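You operate a simulated robot arm through the tools that you are given. There is no shell and no other tool.

You are at the controls of a simulated two-armed robot. One attempt, no reset.

JOB
Turn the knob to MID, seal the brown bag and press it into the yellow cell.
Fine: One push of the yellow button, with the knob set first and left there; the blue tray ends out; leave the sealer on. Where these are worked on the way, their far stop is far enough and under half their travel is too little: blue tray.
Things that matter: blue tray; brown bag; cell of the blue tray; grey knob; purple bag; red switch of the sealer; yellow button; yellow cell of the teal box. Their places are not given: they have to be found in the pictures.

It is judged by the outcome, as a careful person would: the job done as asked, and still so three seconds after it is handed in. It fails if anything else is knocked over, pushed out of place, dropped, spilled or broken. Lids that push on must go on centred and level and be pressed home; caps that screw on are set level and turned clockwise until they are tight.

ROBOT AND FRAMES
Two 7-joint arms with fingered hands on one trunk that stands fixed in place. Base frame: the origin is at the foot of the trunk, x ahead of it, y to its left, z up. Lengths are in m, angles in degrees, forces in N, time in s.
The left shoulder is at [0.03, 0.136, 1.23], the right one opposite. Each reaches about 1.253 m from its shoulder. Payload 5 kg a hand.
The TCP of each hand is the grasp point between the finger pads, 0.042 m short of the fingertips. In the tool frame z runs along the fingers and y along their closing line. The gripper opens to 0.208 m; its body begins 0.119 m behind the TCP. The gripper is a hand of 4 fingers: y runs from the thumb to the fingers, the wrist lies at [0, 0, -0.332] in the tool frame, and closing takes about 1.5 s.
Orientation is told as [roll, pitch, yaw] about the base's x, y, z axes, in that order, counted from this pose: with the fingers straight down and closing along the base's y, the tool's x points along the base's -x, its y along +y and its z along -z.

CONTROLS
- The arms move only by the tool move_arm. It takes "left_deltas", "right_deltas" or both (then of equal length, played together; a hand with none holds still); each is a list that holds one entry, the list of rows, each a list of 6 numbers: the shift along the base's x, y, z in m, then the turn, a rotation vector about the base's x, y, z in degrees. In form: [[[dx, dy, dz, ax, ay, az], ...]]. A call has 1 to 20 rows; each row is the pose to reach, as a shift and turn from the pose commanded when the call began. "left_hand" and "right_hand" are, for a hand that has rows, the closure in counts, from 0 (fully open) to 255 (shut), set as the call begins (left out, the last holds). Each row takes 0.2 s and may step no farther than 0.05 m and 8.6 degrees from the row before; otherwise, or with a gripper value out of range, the whole call is refused. Where a pose cannot be reached the arm comes as near as it can. A force on the tool above 90 N (or 10 N above the force at the start of the call, whichever is more), or a blocked arm, ends the call early, and 0.2 s more pass. Each finger travels about 0.072 m/s and halts on what it meets, pressing with about 29 N; the grip force reading is that of the motor and also rises with nothing between the fingers. The clock runs only during rows and for 0.2 s after the last one: add rows that repeat a pose to give the fingers time. The reply holds the time, the measured pose of the TCP, the force on the tool along the base axes, the opening and the grip force, in the units named above and with some noise, with the torque about the TCP (base axes, N m) and any sound that the robot's microphone picked up.
- Cameras (640 x 400 px; columns grow to the right, rows downward): "scene" is now at [0.0444, 0.0255, 1.9565]; the picture's right is [0.33, -0.94, 0.00], its down [-0.72, -0.25, -0.65] and it looks along [0.61, 0.22, -0.76] (base axes); focal length 313 px, centre (320, 200). "left" rides on the left gripper at [-0.101, 0.001, -0.145] in its tool frame; the picture's right is [-0.01, -1.00, 0.00], its down [0.82, 0.00, -0.57] and it looks along [0.57, 0.00, 0.82] (tool axes); focal length 261 px, centre (320, 200). "right" rides on the right gripper at [0.101, 0, -0.145] in its tool frame; the picture's right is [0.00, 1.00, 0.00], its down [-0.82, 0.00, -0.57] and it looks along [-0.57, 0.00, 0.82] (tool axes); focal length 261 px, centre (320, 200).
- capture(camera): a new picture of that camera. No time passes.
- lift_body(by): moves the trunk up (or, below 0, down) by that many m; the arms and the scene camera ride with it, the base frame stays. It gives what a move gives, with no picture.
- set_fingers(finger1, finger2, finger3, thumb_bend, hand): sets how far each is bent, from 0 (flat) to 1 (curled in); at 0.3 the hand is open as for a grip, at 0.7 the pads meet at the TCP. One left out holds its place. A second passes; each finger stops where it meets its share of the squeeze, and holds until it gets a number again. A gripper value or a shape takes the hand back. It gives what a move gives, with no picture; readings hold the bend of each and the force on the fingers (four entries, about 0 where the hand has none), thumb and palm.
- set_grasp(shape, hand): the hand has 4 fingers and takes this shape, open, in about a second: jaw (thumb against the fingers, like two jaws); tri (thumb and two fingers); tip (a fingertip pinch); poke (one finger out to press); point (the index stretched); flat (the hand flat); cup (the hand cupped); fist (a fist). The gripper value then closes the fingers along that shape, each until it touches; the sizes above hold for jaw. It gives what a move gives, with no picture.
- turn_head(pan, tilt): turns the head with the scene camera to pan (to the left, within 143 degrees either way) and tilt (down, from -29 to 69), counted from straight ahead of the robot. It gives what a move gives.
- locate(camera, pixels): there is no depth. For up to 12 entries [column, row, z] of the newest picture of that camera ("zoom" is the newest enlarged one), the place [x, y] in the base frame at which the ray of that pixel passes the height z, good to about 0.002 m. No time passes.
- enlarge(camera, box): a new picture of the part [left, top, right, bottom] of that camera's present view, enlarged. No time passes.
- hand_in(): hands the job in; it is judged then, once.

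Open the grippers and draw the arms clear of the work before you hand the job in, unless the task says otherwise.

The tools are called after "Call:" as name(argument=value, ...) on one line, values as JSON. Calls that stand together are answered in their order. move_arm: Moves the arms, as the interface text tells. Its arguments: {"type":"object","properties":{"left_deltas":{"type":"array","items":{"type":"array","items":{"type":"array","items":{"type":"number"}}}},"left_hand":{"type":"number"},"right_deltas":{"type":"array","items":{"type":"array","items":{"type":"array","items":{"type":"number"}}}},"right_hand":{"type":"number"}},"required":[]} The other tools are called the same way: lift_body (by) moves the trunk up or down; set_grasp (shape, hand) gives the hand a shape; set_fingers (finger1, finger2, finger3, thumb_bend, hand) moves the fingers one by one; turn_head (pan, tilt) turns the head that bears the scene camera; capture (camera) takes a picture; locate (camera, pixels) gives the place at which the rays of pixels pass given heights; enlarge (camera, box) takes an enlarged picture of a part of a camera's view; hand_in () hands the job in.

At the start:

```text
time: 0.0
left_position: [0.6834, 0.4582, 1.2735]
left_tcp_rot: [0.1, 0.0, 0.0]
left_wrist_force: [0.3, 0.9, -0.3]
left_moment: [-0.03, 0.03, 0.0]
left_grip_width: 0.208
left_finger_force: 0.0
left_shape: jaw
left_bend: [0.3, 0.3, 0.3, 0.3]
left_finger forces: [0.0, 0.0, 0.1, 0.0, 0.0, 0.1]
right_position: [0.7338, -0.1661, 1.2253]
right_tcp_rot: [0.0, -0.1, 0.0]
right_wrist_force: [0.0, -0.5, -0.5]
right_moment: [0.02, 0.01, -0.03]
right_grip_width: 0.2078
right_finger_force: 0.0
right_shape: jaw
right_bend: [0.3, 0.3, 0.3, 0.3]
right_finger forces: [0.0, 0.0, 0.0, 0.0, 0.1, 0.0]
trunk travel left (down, up): [-0.25, 0.24]
head pan, tilt (commanded): [19.4, 49.5]
```

scene: 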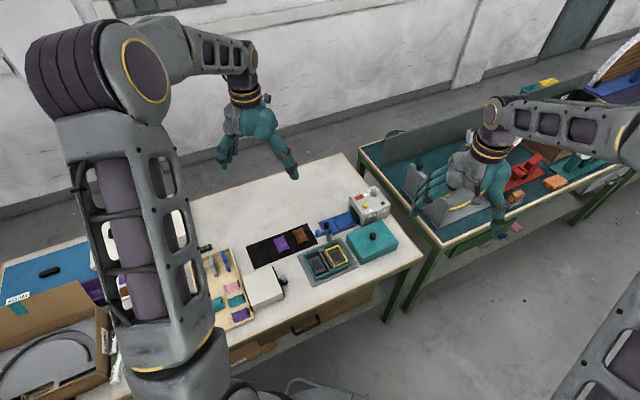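
right: 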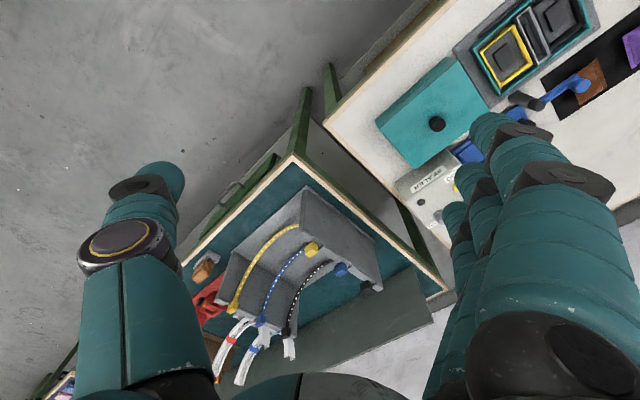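
left: 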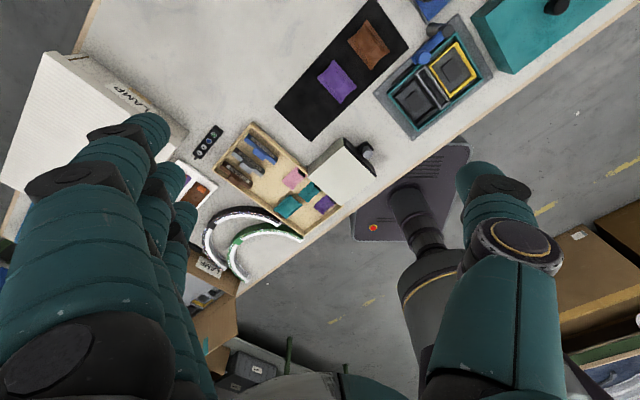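

The first pictures show a table with a teal box with two cells near (330,260), a black mat with purple and brown bags near (290,240), a teal block at (370,240), a sealer with buttons near (370,200). I enlarge the scene to see details.

Call:
enlarge(camera="scene", box=[230, 170, 430, 300])

Call:
enlarge(camera="left", box=[270, 0, 590, 200])

Call:
enlarge(camera="right", box=[370, 0, 640, 240])

```text
3.08 times, centred on (330, 235) of scene
```

zoom: 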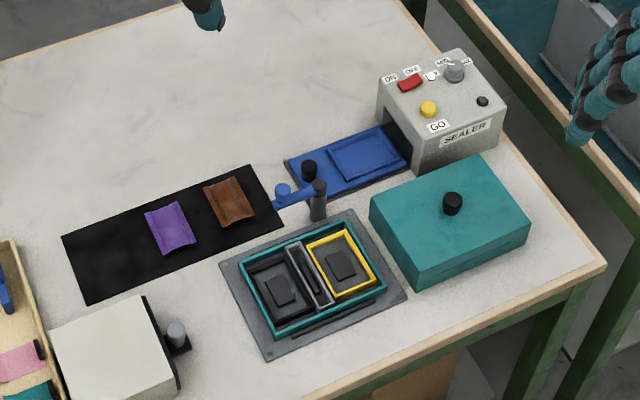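

```text
2.00 times, centred on (430, 100) of left
```

zoom: 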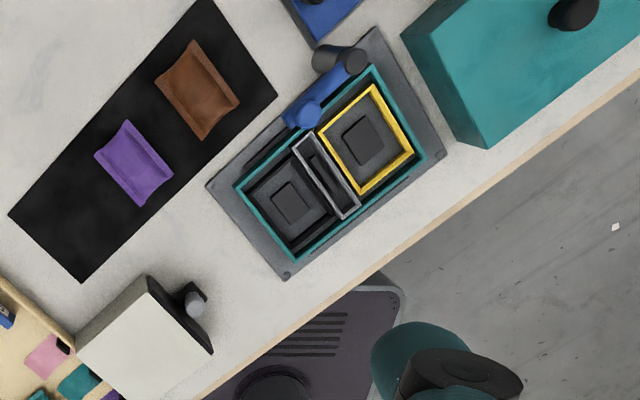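

```text
1.67 times, centred on (505, 120) of right
```

zoom: 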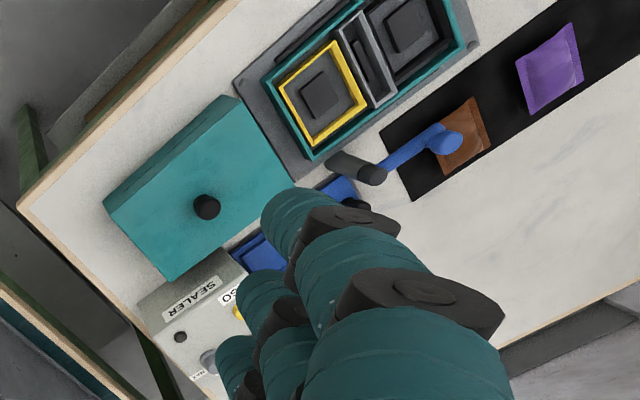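

I see the sealer with its switch, knob and button, the blue tray, the mat with two bags and a blue lever on a post. I'll zoom in closer on the sealer and tray.

Call:
enlarge(camera="scene", box=[340, 180, 404, 220])

Call:
enlarge(camera="scene", box=[290, 205, 386, 265])

Call:
enlarge(camera="scene", box=[270, 220, 366, 280])

```text
10.00 times, centred on (372, 200) of scene
```

zoom: 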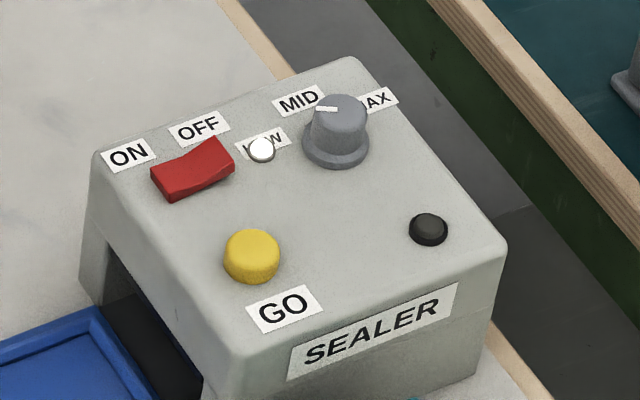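

```text
6.67 times, centred on (338, 235) of scene
```

zoom: 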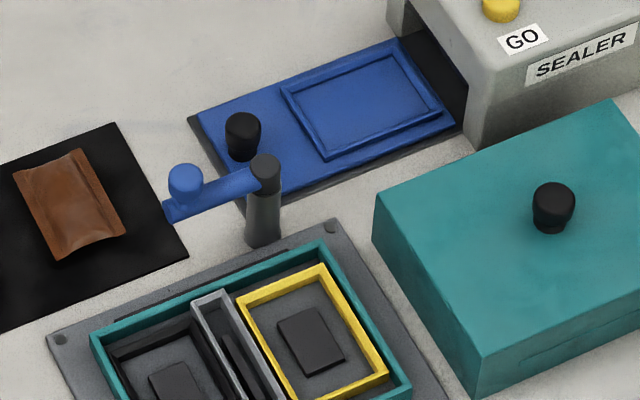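

```text
6.67 times, centred on (318, 250) of scene
```

zoom: 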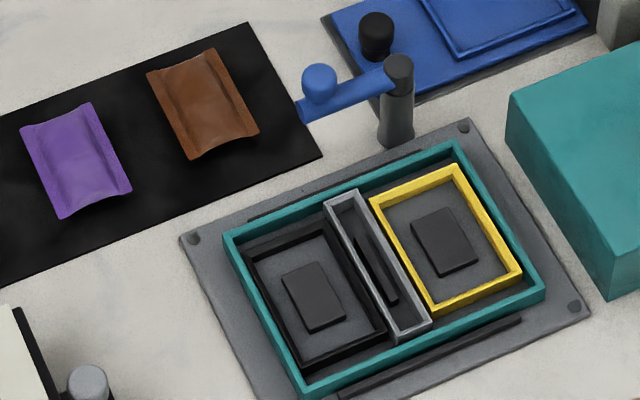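

The table top triangulates to about z=0.80. I locate mat, bags, cell and post points in the newest zoom at plausible heights.

Call:
locate(camera="zoom", pixels=[[147, 72, 0.8], [222, 50, 0.8], [260, 130, 0.8], [190, 158, 0.8], [370, 200, 0.82], [457, 165, 0.82], [523, 275, 0.82], [433, 315, 0.82], [396, 140, 0.8], [446, 258, 0.8], [322, 157, 0.8], [248, 24, 0.8]])

Call:
locate(camera="left", pixels=[[408, 47, 0.8], [364, 19, 0.8], [389, 57, 0.8], [350, 32, 0.8], [448, 71, 0.8], [494, 71, 0.8], [413, 139, 0.8], [450, 97, 0.82], [430, 66, 0.82], [458, 42, 0.82], [477, 76, 0.82], [492, 27, 0.9]])

```text
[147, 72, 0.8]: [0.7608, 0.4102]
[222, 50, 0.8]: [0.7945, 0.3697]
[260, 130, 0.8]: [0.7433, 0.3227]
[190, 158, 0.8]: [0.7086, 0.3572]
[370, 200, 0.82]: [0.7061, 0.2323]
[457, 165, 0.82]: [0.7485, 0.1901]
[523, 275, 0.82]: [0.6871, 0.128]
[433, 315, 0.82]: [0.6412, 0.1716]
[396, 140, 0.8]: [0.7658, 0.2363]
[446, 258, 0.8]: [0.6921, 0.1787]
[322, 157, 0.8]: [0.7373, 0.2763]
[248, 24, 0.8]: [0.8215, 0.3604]
```

```text
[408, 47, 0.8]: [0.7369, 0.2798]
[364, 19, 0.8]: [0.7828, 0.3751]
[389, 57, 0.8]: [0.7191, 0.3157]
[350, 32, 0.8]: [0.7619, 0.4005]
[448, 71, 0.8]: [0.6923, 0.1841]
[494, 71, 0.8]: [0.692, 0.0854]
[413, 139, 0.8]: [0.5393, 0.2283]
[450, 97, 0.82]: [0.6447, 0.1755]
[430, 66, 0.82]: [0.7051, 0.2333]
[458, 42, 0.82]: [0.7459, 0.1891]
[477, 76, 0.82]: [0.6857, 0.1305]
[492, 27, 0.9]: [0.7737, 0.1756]
```

The table is at z≈0.80 and the yellow cell centre near (0.695,0.181). Next I look at the sealer from the right camera for triangulating its top.

Call:
enlarge(camera="right", box=[385, 140, 481, 200])

Call:
enlarge(camera="scene", box=[350, 183, 398, 213])

```text
6.67 times, centred on (433, 170) of right
```

zoom: 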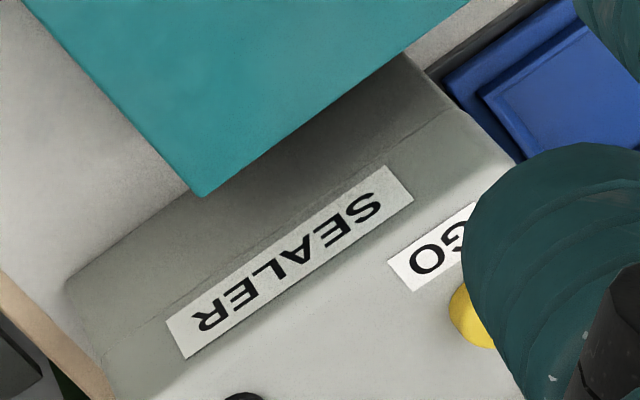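

```text
13.33 times, centred on (374, 198) of scene
```

zoom: 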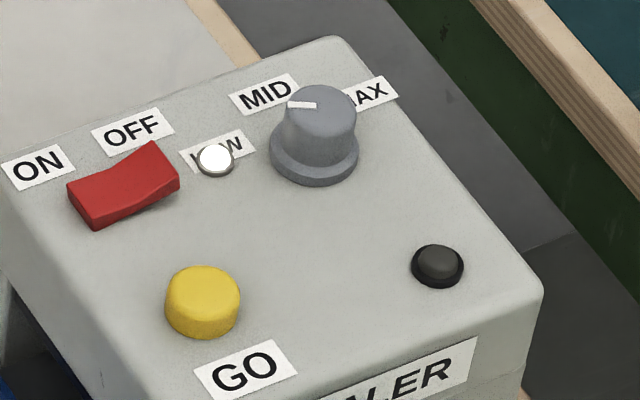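

I triangulate the sealer top with the corner of the GO label (scene zoom (298,370), right view (443.2,179.3)).

Call:
locate(camera="right", pixels=[[443.2, 179.3, 0.85], [443.2, 179.3, 0.9], [443.2, 179.3, 0.95], [446.5, 183.5, 0.9], [412.7, 193.7, 0.9]])

Call:
locate(camera="zoom", pixels=[[298, 370, 0.85], [298, 370, 0.9], [298, 370, 0.95], [282, 340, 0.9], [282, 340, 0.95]])

```text
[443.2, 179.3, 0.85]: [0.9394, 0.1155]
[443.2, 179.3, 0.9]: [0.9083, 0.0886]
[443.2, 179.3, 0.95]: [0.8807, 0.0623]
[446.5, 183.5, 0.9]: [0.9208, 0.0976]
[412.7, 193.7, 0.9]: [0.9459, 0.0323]
```

```text
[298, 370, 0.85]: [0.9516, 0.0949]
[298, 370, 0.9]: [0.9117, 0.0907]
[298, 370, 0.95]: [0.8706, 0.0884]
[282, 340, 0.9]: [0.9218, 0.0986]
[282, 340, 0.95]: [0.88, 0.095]
```

Sealer top is at z≈0.90. Now I locate the knob, labels, switch, button on it.

Call:
locate(camera="zoom", pixels=[[314, 160, 0.903], [317, 107, 0.93], [217, 152, 0.9], [265, 95, 0.9], [368, 93, 0.9], [202, 312, 0.903], [203, 285, 0.915], [123, 190, 0.905], [132, 131, 0.9], [38, 167, 0.9], [215, 160, 0.905], [437, 268, 0.905]])

Call:
locate(camera="zoom", pixels=[[290, 103, 0.93], [316, 106, 0.93], [70, 195, 0.905], [178, 170, 0.905], [92, 228, 0.905], [153, 143, 0.91], [0, 150, 0.9], [330, 38, 0.9], [540, 290, 0.9]])

```text
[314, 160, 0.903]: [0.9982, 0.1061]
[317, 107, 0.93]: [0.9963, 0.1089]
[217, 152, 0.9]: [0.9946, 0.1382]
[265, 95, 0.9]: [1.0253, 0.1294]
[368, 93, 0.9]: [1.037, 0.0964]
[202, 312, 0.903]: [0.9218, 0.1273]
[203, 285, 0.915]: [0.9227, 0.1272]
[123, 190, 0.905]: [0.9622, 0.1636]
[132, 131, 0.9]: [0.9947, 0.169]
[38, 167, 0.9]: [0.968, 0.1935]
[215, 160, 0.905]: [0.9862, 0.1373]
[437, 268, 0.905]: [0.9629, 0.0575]
```

```text
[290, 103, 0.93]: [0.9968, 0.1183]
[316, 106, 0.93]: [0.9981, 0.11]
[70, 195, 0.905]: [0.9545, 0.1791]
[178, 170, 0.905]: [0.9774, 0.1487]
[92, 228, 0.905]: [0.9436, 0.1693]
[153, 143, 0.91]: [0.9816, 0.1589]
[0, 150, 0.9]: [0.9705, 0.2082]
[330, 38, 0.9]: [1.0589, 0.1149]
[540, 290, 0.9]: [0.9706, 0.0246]
```

The knob sits near (0.998,0.107) with its pointer towards LOW (angle ≈97°), MID at ≈42°. I bring the right hand nearer, high above the sealer, to look at the switch and knob.

Call:
move_arm(right_deltas=[[[0.015, 0.04, 0, 0, 0, 0], [0.03, 0.08, -0.01, 0, 0, 0], [0.05, 0.12, -0.03, 0, 0, 0], [0.07, 0.16, -0.05, 0, 0, 0], [0.09, 0.2, -0.07, 0, 0, 0], [0.11, 0.24, -0.09, 0, 0, 0], [0.126, 0.276, -0.105, 0, 0, 0]]])

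Call:
capture(camera="right")

Call:
capture(camera="scene")

```text
time: 1.6
left_position: [0.6828, 0.4599, 1.2721]
left_tcp_rot: [0.0, 0.1, -0.1]
left_wrist_force: [0.9, 1.4, -1.2]
left_moment: [-0.19, 0.01, 0.02]
left_grip_width: 0.2075
left_finger_force: 0.1
left_shape: jaw
left_bend: [0.3, 0.3, 0.3, 0.3]
left_finger forces: [0.0, 0.1, 0.0, 0.0, 0.1, 0.1]
right_position: [0.8593, 0.1086, 1.1174]
right_tcp_rot: [-0.1, 0.1, 0.0]
right_wrist_force: [1.1, -0.2, 1.5]
right_moment: [0.05, 0.11, -0.03]
right_grip_width: 0.2075
right_finger_force: 0.1
right_shape: jaw
right_bend: [0.3, 0.3, 0.3, 0.3]
right_finger forces: [0.0, 0.0, 0.0, 0.0, 0.0, 0.0]
trunk travel left (down, up): [-0.25, 0.24]
head pan, tilt (commanded): [19.4, 49.5]
```

```text
taken
```

right: 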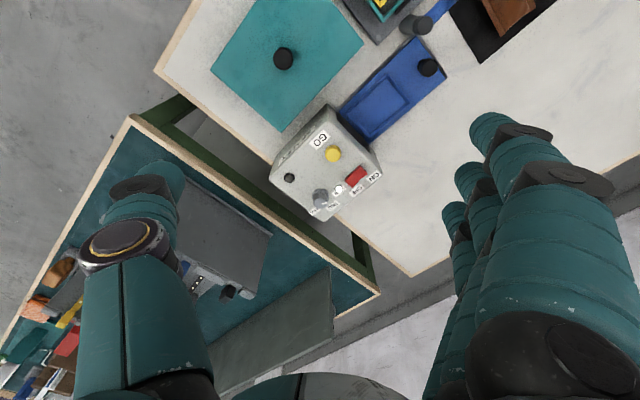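

```text
taken
```

scene: 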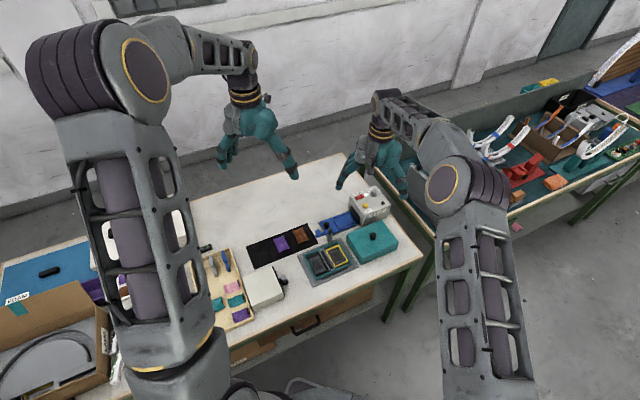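

The sealer is centred at about (325,170) in the right view, upside down. I enlarge it.

Call:
enlarge(camera="right", box=[261, 130, 389, 210])

Call:
enlarge(camera="right", box=[300, 160, 380, 210])

```text
5.00 times, centred on (325, 170) of right
```

zoom: 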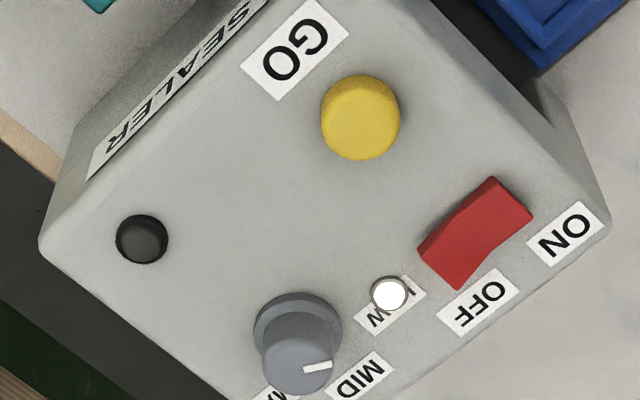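

```text
8.00 times, centred on (340, 185) of right
```

zoom: 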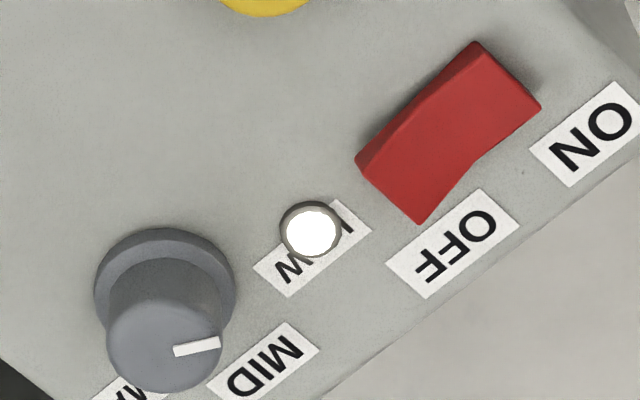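

I zoom further onto the rocker to see which end is pressed.

Call:
enlarge(camera="right", box=[340, 163, 372, 183])

Call:
enlarge(camera="scene", box=[350, 190, 366, 200])

Call:
enlarge(camera="scene", box=[362, 184, 386, 199])

```text
16.00 times, centred on (356, 173) of right
```

zoom: 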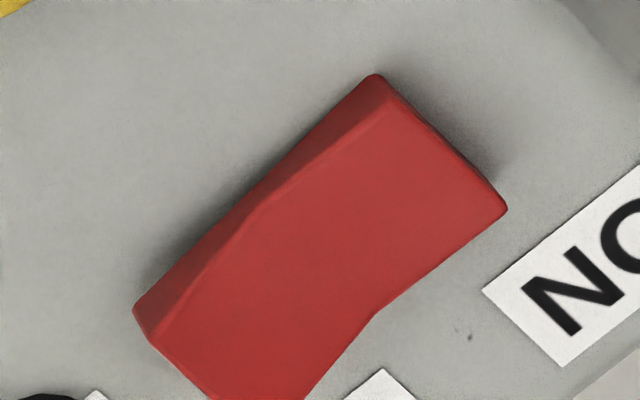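

```text
16.00 times, centred on (358, 195) of scene
```

zoom: 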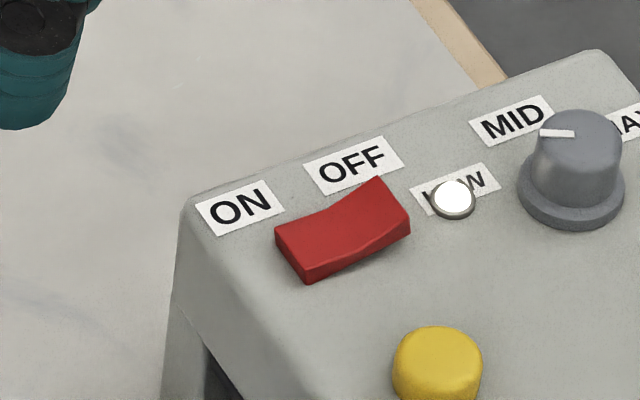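

```text
16.00 times, centred on (374, 192) of scene
```

zoom: 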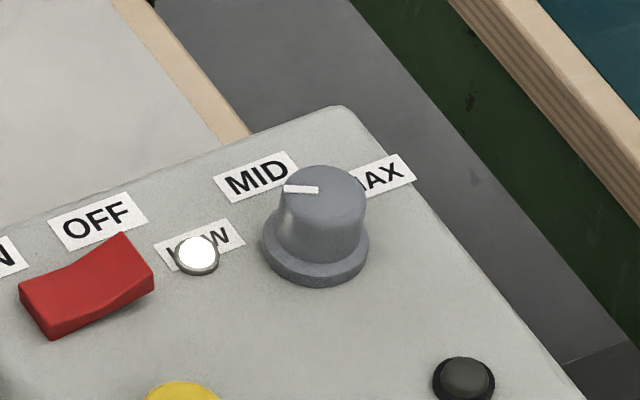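

The OFF end looks slightly higher than the ON end, hinting that it's already on, but I want a low side view. I move the right hand back and tilt it to look across the sealer top.

Call:
move_arm(right_deltas=[[[-0.006, -0.013, -0.01, 1.7, -4.0, 6.3], [-0.012, -0.025, -0.02, 3.4, -8.1, 12.5], [-0.018, -0.038, -0.032, 5.0, -12.2, 18.8], [-0.025, -0.051, -0.043, 6.7, -16.2, 25.1], [-0.031, -0.064, -0.054, 8.4, -20.3, 31.4], [-0.037, -0.076, -0.064, 10.1, -24.3, 37.6], [-0.043, -0.089, -0.075, 11.8, -28.4, 43.9], [-0.043, -0.089, -0.075, 11.8, -28.4, 43.9]]])

Call:
capture(camera="right")

```text
time: 3.4
left_position: [0.6837, 0.4601, 1.2727]
left_tcp_rot: [0.0, 0.0, 0.2]
left_wrist_force: [0.3, -0.2, -0.8]
left_moment: [-0.11, -0.01, 0.03]
left_grip_width: 0.2079
left_finger_force: 0.1
left_shape: jaw
left_bend: [0.3, 0.3, 0.3, 0.3]
left_finger forces: [0.0, 0.0, 0.0, 0.0, 0.0, 0.1]
right_position: [0.8153, 0.0248, 1.044]
right_tcp_rot: [0.0, -30.1, 45.1]
right_wrist_force: [-0.7, 0.8, 1.3]
right_moment: [-0.09, -0.01, -0.03]
right_grip_width: 0.2078
right_finger_force: 0.0
right_shape: jaw
right_bend: [0.3, 0.3, 0.3, 0.3]
right_finger forces: [0.0, 0.0, 0.1, 0.1, 0.0, 0.0]
trunk travel left (down, up): [-0.25, 0.24]
head pan, tilt (commanded): [19.4, 49.5]
```

```text
taken
```

right: 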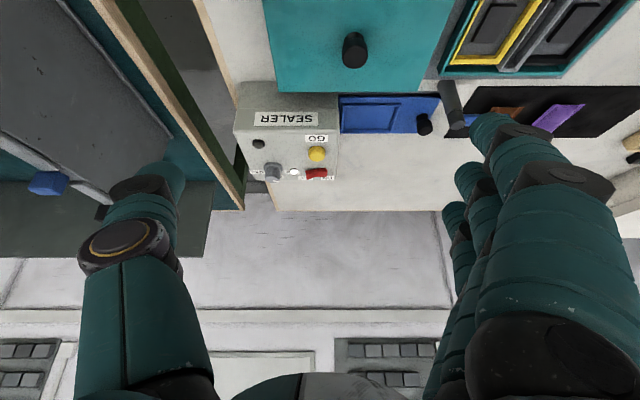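

Sealer visible at (290,150), upside down and axis-aligned with the 45° yaw. Enlarge the rocker.

Call:
enlarge(camera="right", box=[250, 155, 346, 190])

Call:
enlarge(camera="right", box=[300, 163, 332, 183])

Call:
enlarge(camera="right", box=[250, 155, 298, 185])

```text
6.67 times, centred on (298, 172) of right
```

zoom: 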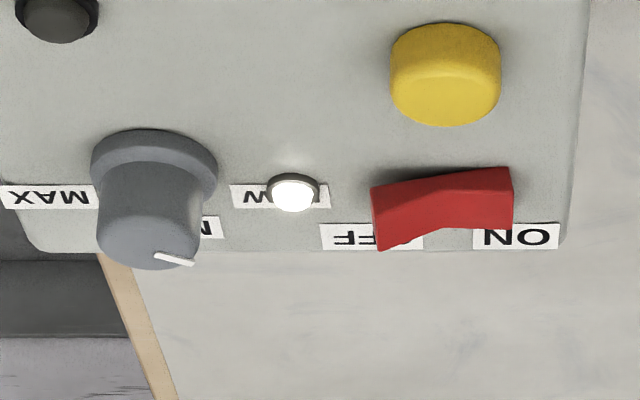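

```text
16.00 times, centred on (316, 173) of right
```

zoom: 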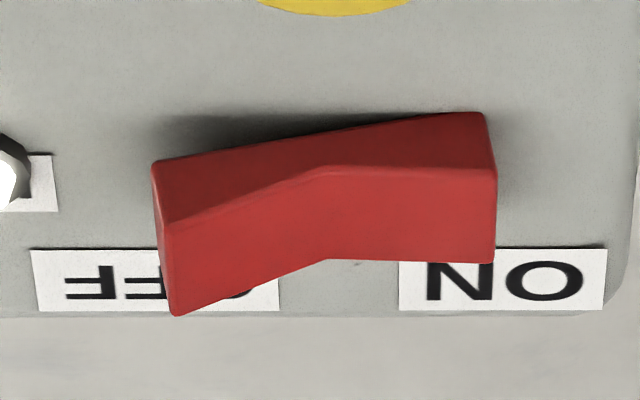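

```text
13.33 times, centred on (274, 170) of right
```

zoom: 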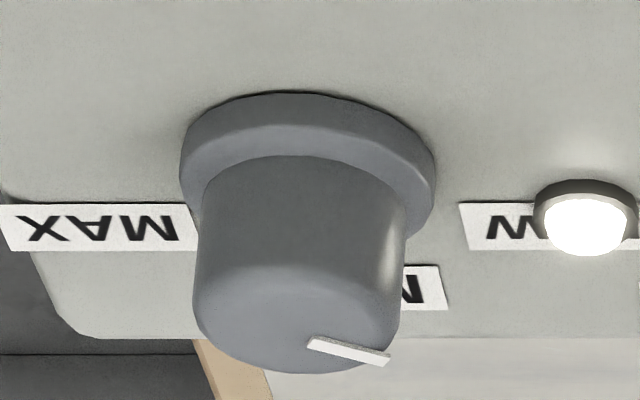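

The OFF end is clearly raised and the lamp is lit: the sealer is already ON, so I leave the switch alone. Knob pointer is at LOW. I lift and straighten the right hand, and shape it to a tip pinch to see how it looks.

Call:
move_arm(right_deltas=[[[0.0, 0.0, 0.02, -1.7, 4.0, -6.3], [0.0, 0.0, 0.04, -3.4, 8.1, -12.5], [0.0, 0.0, 0.06, -5.0, 12.2, -18.8], [0.0, 0.0, 0.08, -6.7, 16.2, -25.1], [0.0, 0.0, 0.1, -8.4, 20.3, -31.4], [0.0, 0.0, 0.11, -10.1, 24.3, -37.6], [0.0, 0.0, 0.11, -11.8, 28.4, -43.9], [0.0, 0.0, 0.11, -11.8, 28.4, -43.9]]])

Call:
set_grasp(hand="right", shape="tip")

Call:
capture(camera="right")

```text
time: 5.2
left_position: [0.6819, 0.4591, 1.2731]
left_tcp_rot: [0.0, 0.0, 0.1]
left_wrist_force: [0.2, -0.3, -0.5]
left_moment: [0.04, -0.05, -0.02]
left_grip_width: 0.208
left_finger_force: 0.0
left_shape: jaw
left_bend: [0.3, 0.3, 0.3, 0.3]
left_finger forces: [0.0, 0.1, 0.1, 0.0, 0.1, 0.1]
right_position: [0.8149, 0.0195, 1.1566]
right_tcp_rot: [0.0, 0.0, 0.0]
right_wrist_force: [0.3, 0.1, 0.0]
right_moment: [0.08, -0.04, -0.03]
right_grip_width: 0.2079
right_finger_force: 0.0
right_shape: jaw
right_bend: [0.3, 0.3, 0.3, 0.3]
right_finger forces: [0.0, 0.0, 0.0, 0.0, 0.0, 0.1]
trunk travel left (down, up): [-0.25, 0.24]
head pan, tilt (commanded): [19.4, 49.5]
```

```text
time: 6.1
left_position: [0.6838, 0.4585, 1.2727]
left_tcp_rot: [0.0, 0.0, 0.0]
left_wrist_force: [-0.3, 0.1, 0.2]
left_moment: [0.03, -0.02, -0.05]
left_grip_width: 0.2074
left_finger_force: 0.1
left_shape: jaw
left_bend: [0.3, 0.3, 0.3, 0.3]
left_finger forces: [0.0, 0.0, 0.0, 0.0, 0.0, 0.0]
right_position: [0.8153, 0.0205, 1.1555]
right_tcp_rot: [0.1, 0.0, 0.0]
right_wrist_force: [-0.3, 0.2, 0.2]
right_moment: [-0.01, -0.04, 0.0]
right_grip_width: 0.2078
right_finger_force: 0.1
right_shape: tip
right_bend: [0.06, 0.3, 0.06, 0.3]
right_finger forces: [0.1, 0.1, 0.0, 0.0, 0.1, 0.0]
trunk travel left (down, up): [-0.25, 0.24]
head pan, tilt (commanded): [19.4, 49.5]
```

```text
taken
```

right: 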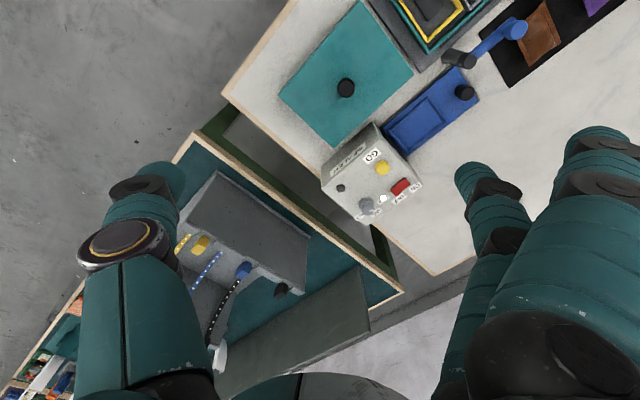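

Tip shape uses the middle finger against the thumb, with the two outer fingers flattened. I partially close it to see the opening and shape.

Call:
move_arm(right_deltas=[[[0, 0, 0, 0, 0, 0], [0, 0, 0, 0, 0, 0], [0, 0, 0, 0, 0, 0], [0, 0, 0, 0, 0, 0], [0, 0, 0, 0, 0, 0], [0, 0, 0, 0, 0, 0]]], right_hand=170)

Call:
capture(camera="right")

Call:
enlarge(camera="scene", box=[320, 100, 480, 200])

```text
time: 7.5
left_position: [0.6841, 0.4574, 1.2733]
left_tcp_rot: [0.0, 0.0, 0.0]
left_wrist_force: [0.0, 0.3, 0.2]
left_moment: [0.01, 0.04, 0.01]
left_grip_width: 0.2078
left_finger_force: 0.0
left_shape: jaw
left_bend: [0.3, 0.3, 0.3, 0.3]
left_finger forces: [0.0, 0.1, 0.1, 0.1, 0.1, 0.1]
right_position: [0.8155, 0.022, 1.1563]
right_tcp_rot: [-0.1, 0.0, 0.0]
right_wrist_force: [0.9, 0.1, 0.3]
right_moment: [0.01, -0.01, -0.01]
right_grip_width: 0.07
right_finger_force: 0.1
right_shape: tip
right_bend: [0.06, 0.73, 0.06, 0.7]
right_finger forces: [0.1, 0.0, 0.1, 0.0, 0.0, 0.1]
trunk travel left (down, up): [-0.25, 0.24]
head pan, tilt (commanded): [19.4, 49.5]
```

```text
taken
```

right: 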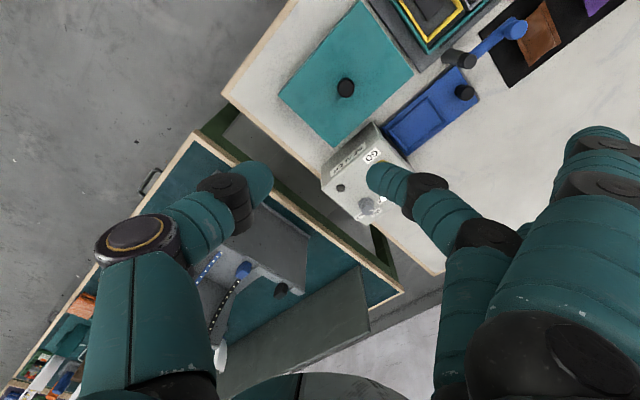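

```text
4.00 times, centred on (400, 150) of scene
```

zoom: 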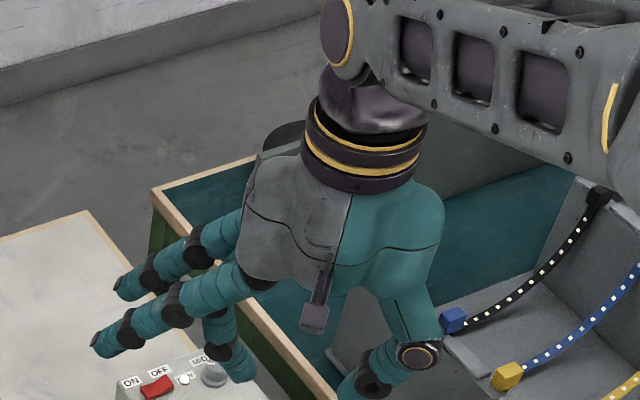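

The pinch pair works with 0.07 opening at 170 counts. I move the right hand to hover over the knob (yaw −20°) and check alignment.

Call:
move_arm(right_deltas=[[[0.03, 0.0143, 0, 0, 0, -4], [0.06, 0.0287, 0, 0, 0, -8], [0.09, 0.043, 0, 0, 0, -12], [0.12, 0.0573, -0.015, 0, 0, -16], [0.15, 0.0716, -0.04, 0, 0, -20], [0.165, 0.08, -0.07, 0, 0, -20], [0.181, 0.086, -0.095, 0, 0, -20], [0.181, 0.086, -0.095, 0, 0, -20]]])

Call:
capture(camera="right")

Call:
enlarge(camera="scene", box=[330, 140, 426, 200])

```text
time: 9.3
left_position: [0.6847, 0.4596, 1.2717]
left_tcp_rot: [0.0, 0.1, 0.0]
left_wrist_force: [-0.3, 0.3, -0.8]
left_moment: [-0.04, 0.06, -0.04]
left_grip_width: 0.2077
left_finger_force: 0.0
left_shape: jaw
left_bend: [0.3, 0.3, 0.3, 0.3]
left_finger forces: [0.0, 0.0, 0.0, 0.0, 0.1, 0.1]
right_position: [0.9117, 0.0767, 1.0851]
right_tcp_rot: [-0.1, 0.0, -20.1]
right_wrist_force: [0.5, -0.3, -1.4]
right_moment: [-0.03, 0.08, -0.03]
right_grip_width: 0.0696
right_finger_force: 0.0
right_shape: tip
right_bend: [0.05, 0.73, 0.05, 0.7]
right_finger forces: [0.0, 0.0, 0.0, 0.0, 0.0, 0.0]
right hand out of reach, approached as far as the arm can: row 4, 5, 6, 7, 8
trunk travel left (down, up): [-0.25, 0.24]
head pan, tilt (commanded): [19.4, 49.5]
```

```text
taken
```

right: 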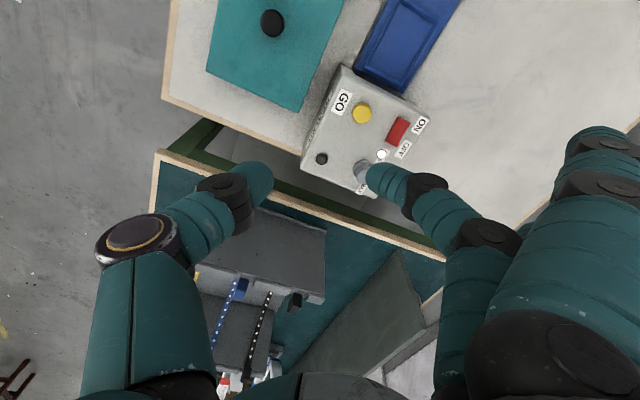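

```text
6.67 times, centred on (378, 170) of scene
```

zoom: 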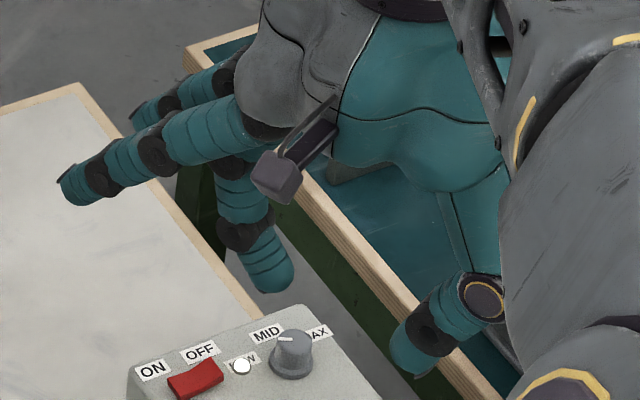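

The right arm can't reach the knob with the hand vertical; the left arm is nearer but needs a forward tilt too. I retract the right hand clear and reopen its view.

Call:
move_arm(right_deltas=[[[-0.04, -0.02, 0.02, 0, 0, 4], [-0.08, -0.05, 0.04, 0, 0, 8], [-0.11, -0.09, 0.05, 0, 0, 12], [-0.14, -0.13, 0.06, 0, 0, 16], [-0.17, -0.17, 0.07, 0, 0, 20], [-0.2, -0.21, 0.08, 0, 0, 20], [-0.23, -0.25, 0.09, 0, 0, 20], [-0.26, -0.29, 0.1, 0, 0, 20], [-0.29, -0.33, 0.1, 0, 0, 20], [-0.29, -0.33, 0.1, 0, 0, 20]]])

Call:
set_grasp(hand="left", shape="tip")

```text
refused: row 2 steps farther than a row can; nothing moved
```

```text
time: 10.2
left_position: [0.6834, 0.4591, 1.2729]
left_tcp_rot: [0.0, -0.1, 0.0]
left_wrist_force: [0.3, -0.1, 0.4]
left_moment: [0.03, 0.02, -0.07]
left_grip_width: 0.2077
left_finger_force: 0.1
left_shape: tip
left_bend: [0.06, 0.3, 0.06, 0.3]
left_finger forces: [0.0, 0.1, 0.0, 0.0, 0.1, 0.1]
right_position: [0.9112, 0.0774, 1.0853]
right_tcp_rot: [-0.1, 0.1, -20.0]
right_wrist_force: [-0.4, 0.7, 0.5]
right_moment: [-0.01, 0.02, 0.01]
right_grip_width: 0.0699
right_finger_force: 0.0
right_shape: tip
right_bend: [0.05, 0.73, 0.05, 0.7]
right_finger forces: [0.0, 0.0, 0.1, 0.0, 0.1, 0.0]
trunk travel left (down, up): [-0.25, 0.24]
head pan, tilt (commanded): [19.4, 49.5]
```

The step was too big; I redo the retraction with smaller steps.

Call:
move_arm(right_deltas=[[[-0.035, -0.02, 0.015, 0, 0, 4], [-0.065, -0.05, 0.03, 0, 0, 8], [-0.09, -0.085, 0.045, 0, 0, 12], [-0.12, -0.12, 0.055, 0, 0, 16], [-0.15, -0.155, 0.065, 0, 0, 20], [-0.18, -0.19, 0.075, 0, 0, 20], [-0.21, -0.225, 0.08, 0, 0, 20], [-0.24, -0.26, 0.085, 0, 0, 20], [-0.27, -0.295, 0.09, 0, 0, 20], [-0.29, -0.33, 0.09, 0, 0, 20], [-0.29, -0.33, 0.09, 0, 0, 20]]])

```text
time: 12.6
left_position: [0.6837, 0.4598, 1.2714]
left_tcp_rot: [0.0, 0.0, 0.0]
left_wrist_force: [0.1, 0.9, 0.1]
left_moment: [-0.11, 0.03, 0.04]
left_grip_width: 0.2079
left_finger_force: 0.2
left_shape: tip
left_bend: [0.06, 0.3, 0.06, 0.3]
left_finger forces: [0.0, 0.0, 0.0, 0.1, 0.0, 0.1]
right_position: [0.6257, -0.2524, 1.171]
right_tcp_rot: [-0.2, 0.0, 0.2]
right_wrist_force: [0.9, -0.1, 0.5]
right_moment: [-0.1, 0.04, -0.01]
right_grip_width: 0.0696
right_finger_force: 0.1
right_shape: tip
right_bend: [0.05, 0.73, 0.05, 0.7]
right_finger forces: [0.1, 0.0, 0.0, 0.0, 0.0, 0.1]
trunk travel left (down, up): [-0.25, 0.24]
head pan, tilt (commanded): [19.4, 49.5]
```

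Right hand is clear. Now I bring the left hand, in tip shape with 0.07 opening and tilted 22° forward, to hover above the knob.

Call:
move_arm(left_deltas=[[[0.027, -0.03, -0.01, 0, -2, 0], [0.054, -0.06, -0.02, 0, -4, 0], [0.081, -0.09, -0.035, 0, -6, 0], [0.108, -0.12, -0.05, 0, -8, 0], [0.135, -0.15, -0.065, 0, -10, 0], [0.162, -0.185, -0.08, 0, -12, 0], [0.19, -0.22, -0.1, 0, -14, 0], [0.218, -0.255, -0.12, 0, -16, 0], [0.246, -0.29, -0.14, 0, -18, 0], [0.274, -0.32, -0.16, 0, -20, 0], [0.302, -0.351, -0.18, 0, -22, 0], [0.302, -0.351, -0.18, 0, -22, 0]]], left_hand=170)

Call:
capture(camera="left")

Call:
capture(camera="scene")

```text
time: 15.2
left_position: [0.9844, 0.1125, 1.0949]
left_tcp_rot: [-0.1, -22.2, 0.1]
left_wrist_force: [-0.8, 0.8, 1.4]
left_moment: [-0.06, -0.1, -0.05]
left_grip_width: 0.0697
left_finger_force: 0.1
left_shape: tip
left_bend: [0.05, 0.73, 0.05, 0.7]
left_finger forces: [0.1, 0.0, 0.1, 0.0, 0.0, 0.0]
right_position: [0.6232, -0.2502, 1.1726]
right_tcp_rot: [-0.1, -0.2, 0.0]
right_wrist_force: [0.6, 1.2, 0.9]
right_moment: [-0.06, -0.09, 0.05]
right_grip_width: 0.0694
right_finger_force: 0.0
right_shape: tip
right_bend: [0.05, 0.73, 0.05, 0.7]
right_finger forces: [0.1, 0.0, 0.0, 0.1, 0.0, 0.0]
trunk travel left (down, up): [-0.25, 0.24]
head pan, tilt (commanded): [19.4, 49.5]
```

```text
taken
```

left: 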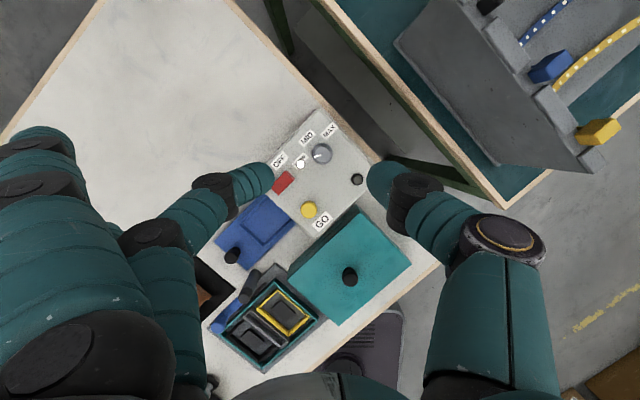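

```text
taken
```

scene: 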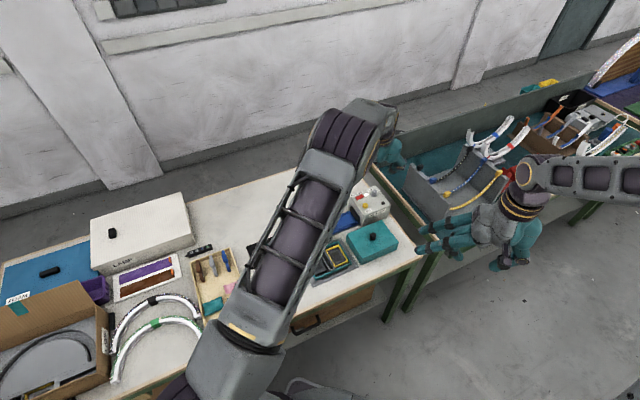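

The left camera looks nearly straight down: knob at (321,153), button (309,210). I enlarge and locate.

Call:
enlarge(camera="left", box=[264, 115, 376, 185])

Call:
enlarge(camera="left", box=[288, 130, 352, 170])

```text
5.71 times, centred on (320, 150) of left
```

zoom: 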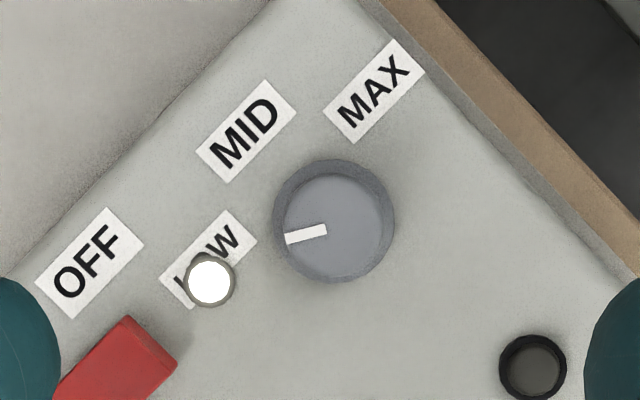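

```text
10.00 times, centred on (320, 150) of left
```

zoom: 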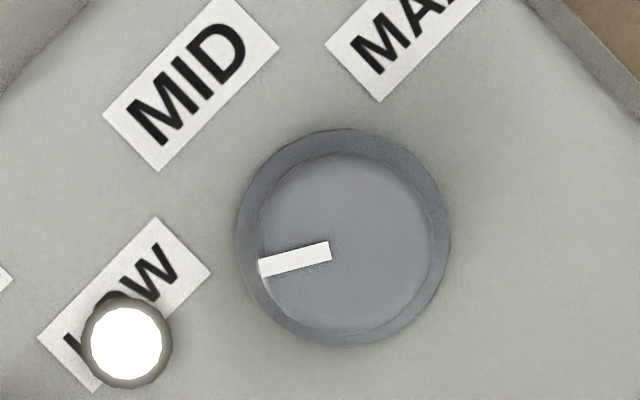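

Pointer now at LOW (≈194° in the image), MID at 135°: a 60° clockwise turn. I locate the knob centre and neighbours.

Call:
locate(camera="zoom", pixels=[[343, 236, 0.907], [343, 243, 0.93], [191, 83, 0.9], [125, 340, 0.908], [264, 243, 0.93], [430, 243, 0.93], [237, 236, 0.907], [449, 236, 0.907]])

Call:
locate(camera="left", pixels=[[309, 210, 0.915], [283, 182, 0.91], [357.5, 179.5, 0.905], [350, 277, 0.9], [233, 256, 0.85]])

```text
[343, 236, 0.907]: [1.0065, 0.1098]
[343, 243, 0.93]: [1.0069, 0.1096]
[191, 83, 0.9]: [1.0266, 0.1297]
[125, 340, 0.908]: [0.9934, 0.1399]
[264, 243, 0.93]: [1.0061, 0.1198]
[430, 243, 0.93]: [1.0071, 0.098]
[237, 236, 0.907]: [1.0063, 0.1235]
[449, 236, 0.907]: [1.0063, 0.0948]
```

```text
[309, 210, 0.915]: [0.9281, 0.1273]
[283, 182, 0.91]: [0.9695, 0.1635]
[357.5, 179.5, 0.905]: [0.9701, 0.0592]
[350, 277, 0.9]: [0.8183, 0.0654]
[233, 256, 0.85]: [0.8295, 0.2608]
```

Knob centre ≈(1.0065,0.1097), lamp at 0.033 m from it. I lower the left hand to just above the knob (TCP z 0.985) with yaw +5° and tilt 25° and recheck alignment.

Call:
move_arm(left_deltas=[[[0.002, 0.0005, -0.03, 0.03, -1, 1.7], [0.004, 0.001, -0.06, 0.07, -2, 3.3], [0.007, 0.001, -0.09, 0.13, -3, 5], [0.008, 0.0015, -0.1085, 0.13, -3, 5], [0.008, 0.0015, -0.1085, 0.13, -3, 5], [0.008, 0.0015, -0.1085, 0.13, -3, 5]]])

Call:
capture(camera="left")

Call:
enlarge(camera="left", box=[240, 90, 400, 190])

```text
time: 16.6
left_position: [0.9932, 0.1088, 0.9823]
left_tcp_rot: [0.0, -25.0, 5.1]
left_wrist_force: [-0.3, -0.3, 0.9]
left_moment: [-0.02, -0.01, 0.01]
left_grip_width: 0.0695
left_finger_force: 0.1
left_shape: tip
left_bend: [0.05, 0.73, 0.05, 0.7]
left_finger forces: [0.0, 0.1, 0.1, 0.0, 0.0, 0.1]
right_position: [0.6248, -0.2521, 1.1721]
right_tcp_rot: [-0.1, 0.1, -0.1]
right_wrist_force: [0.3, 0.2, -0.3]
right_moment: [-0.02, 0.04, 0.04]
right_grip_width: 0.0696
right_finger_force: 0.2
right_shape: tip
right_bend: [0.05, 0.73, 0.05, 0.7]
right_finger forces: [0.1, 0.0, 0.1, 0.0, 0.0, 0.1]
trunk travel left (down, up): [-0.25, 0.24]
head pan, tilt (commanded): [19.4, 49.5]
```

```text
taken
```

left: 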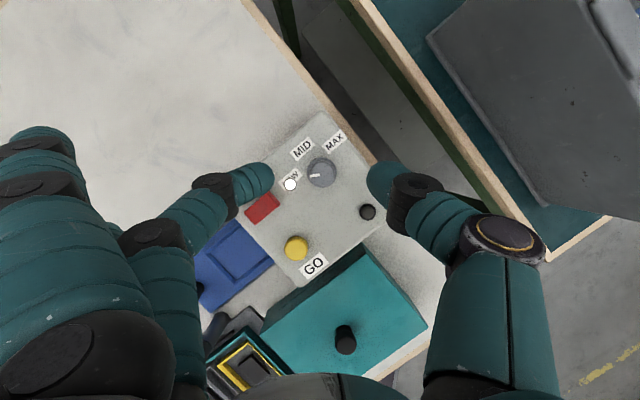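

```text
4.00 times, centred on (320, 140) of left
```

zoom: 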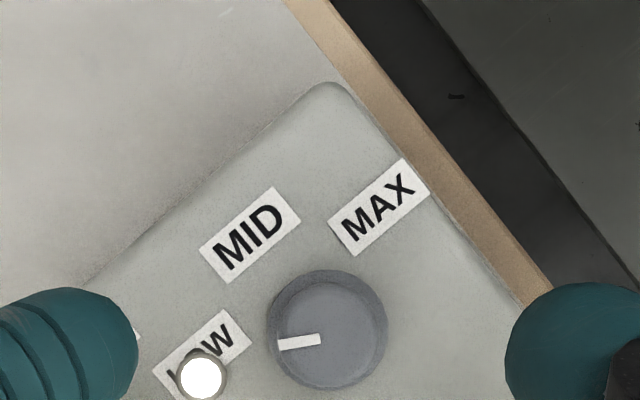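

The knob (321,172) is centred between finger tip (274) and thumb tip (367). I descend 0.03 in small steps, watching force.

Call:
move_arm(left_deltas=[[[0, 0, -0.01, 0, 0, 0], [0, 0, -0.02, 0, 0, 0], [0, 0, -0.028, 0, 0, 0], [0, 0, -0.032, 0, 0, 0], [0, 0, -0.032, 0, 0, 0]]])

Call:
capture(camera="left")

Call:
enlarge(camera="scene", box=[340, 150, 436, 210])

```text
time: 17.8
left_position: [0.994, 0.1079, 0.9515]
left_tcp_rot: [0.0, -25.1, 5.0]
left_wrist_force: [0.5, 0.5, 0.4]
left_moment: [-0.02, 0.01, -0.03]
left_grip_width: 0.0695
left_finger_force: 0.0
left_shape: tip
left_bend: [0.05, 0.73, 0.05, 0.7]
left_finger forces: [0.0, 0.0, 0.1, 0.1, 0.0, 0.0]
right_position: [0.6241, -0.2514, 1.1715]
right_tcp_rot: [0.0, 0.0, 0.1]
right_wrist_force: [-0.4, -0.1, -0.9]
right_moment: [0.01, -0.02, 0.0]
right_grip_width: 0.0696
right_finger_force: 0.0
right_shape: tip
right_bend: [0.05, 0.73, 0.05, 0.7]
right_finger forces: [0.0, 0.0, 0.1, 0.0, 0.0, 0.0]
trunk travel left (down, up): [-0.25, 0.24]
head pan, tilt (commanded): [19.4, 49.5]
```

```text
taken
```

left: 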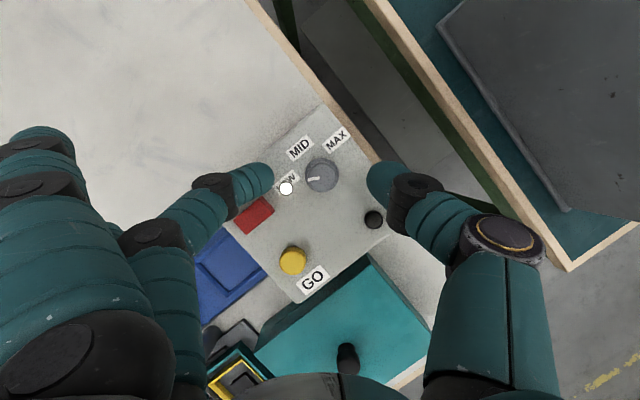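

```text
6.67 times, centred on (388, 180) of scene
```

zoom: 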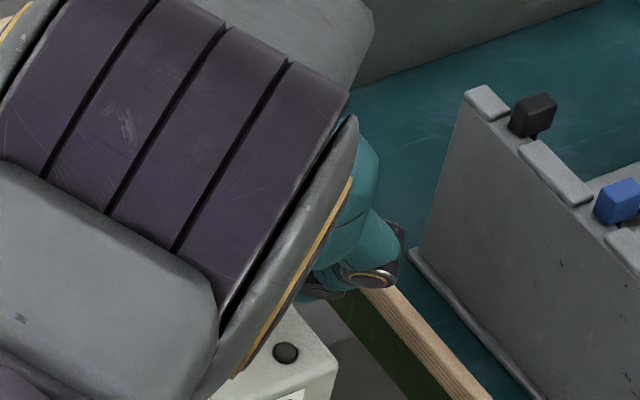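

No contact and the knob is centred (322,176). Now I close the pinch on the knob.

Call:
move_arm(left_deltas=[[[0, 0, 0, 0, 0, 0], [0, 0, 0, 0, 0, 0], [0, 0, 0, 0, 0, 0], [0, 0, 0, 0, 0, 0], [0, 0, 0, 0, 0, 0], [0, 0, 0, 0, 0, 0]]], left_hand=245)

Call:
capture(camera="left")

```text
time: 19.2
left_position: [0.9944, 0.1098, 0.9543]
left_tcp_rot: [0.0, -25.2, 5.0]
left_wrist_force: [3.3, 7.4, 17.2]
left_moment: [0.32, -0.32, 0.11]
left_grip_width: 0.0055
left_finger_force: 29.1
left_shape: tip
left_bend: [0.27, 0.71, 0.27, 0.71]
left_finger forces: [0.0, 30.3, 0.1, 0.0, 26.0, 0.0]
right_position: [0.6239, -0.2528, 1.1716]
right_tcp_rot: [-0.1, -0.2, 0.1]
right_wrist_force: [0.6, 0.4, 0.0]
right_moment: [0.03, -0.02, -0.03]
right_grip_width: 0.0695
right_finger_force: 0.0
right_shape: tip
right_bend: [0.05, 0.73, 0.05, 0.7]
right_finger forces: [0.1, 0.1, 0.0, 0.1, 0.1, 0.0]
trunk travel left (down, up): [-0.25, 0.24]
head pan, tilt (commanded): [19.4, 49.5]
```

```text
taken
```

left: 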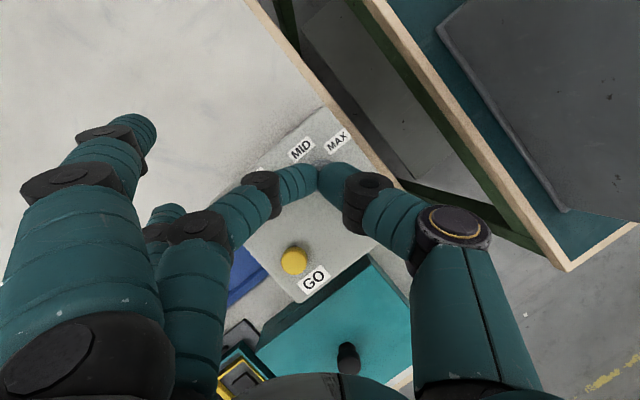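

The fingertips met above the knob (width 0.0055 with 17 N up) — in this shape the tips end higher than I assumed. I reopen and raise a little to inspect.

Call:
move_arm(left_deltas=[[[0, 0, 0.005, 0, 0, 0], [0, 0, 0.01, 0, 0, 0], [0, 0, 0.02, 0, 0, 0], [0, 0, 0.03, 0, 0, 0], [0, 0, 0.03, 0, 0, 0], [0, 0, 0.03, 0, 0, 0]]], left_hand=170)

Call:
enlarge(camera="left", box=[240, 90, 400, 190])

```text
time: 20.6
left_position: [0.9927, 0.1088, 0.9841]
left_tcp_rot: [0.0, -24.9, 4.9]
left_wrist_force: [-1.4, -0.8, 0.2]
left_moment: [-0.02, -0.02, -0.01]
left_grip_width: 0.0686
left_finger_force: 0.0
left_shape: tip
left_bend: [0.06, 0.74, 0.06, 0.7]
left_finger forces: [0.0, 0.0, 0.0, 0.1, 0.0, 0.1]
right_position: [0.625, -0.2531, 1.1711]
right_tcp_rot: [0.0, 0.0, 0.0]
right_wrist_force: [0.0, 0.6, 0.3]
right_moment: [0.03, -0.02, -0.02]
right_grip_width: 0.0694
right_finger_force: 0.1
right_shape: tip
right_bend: [0.05, 0.73, 0.05, 0.7]
right_finger forces: [0.0, 0.1, 0.0, 0.0, 0.0, 0.0]
trunk travel left (down, up): [-0.25, 0.24]
head pan, tilt (commanded): [19.4, 49.5]
```

```text
4.00 times, centred on (320, 140) of left
```

zoom: 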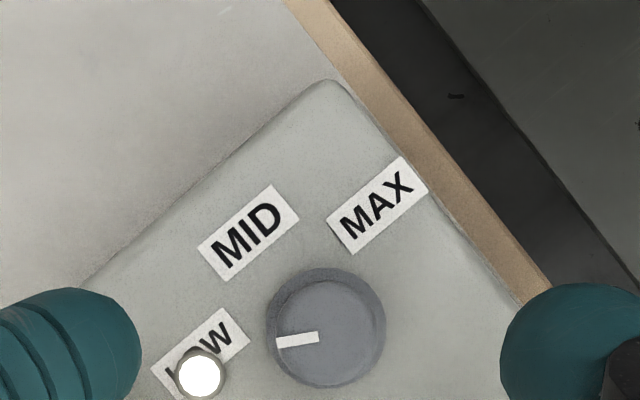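

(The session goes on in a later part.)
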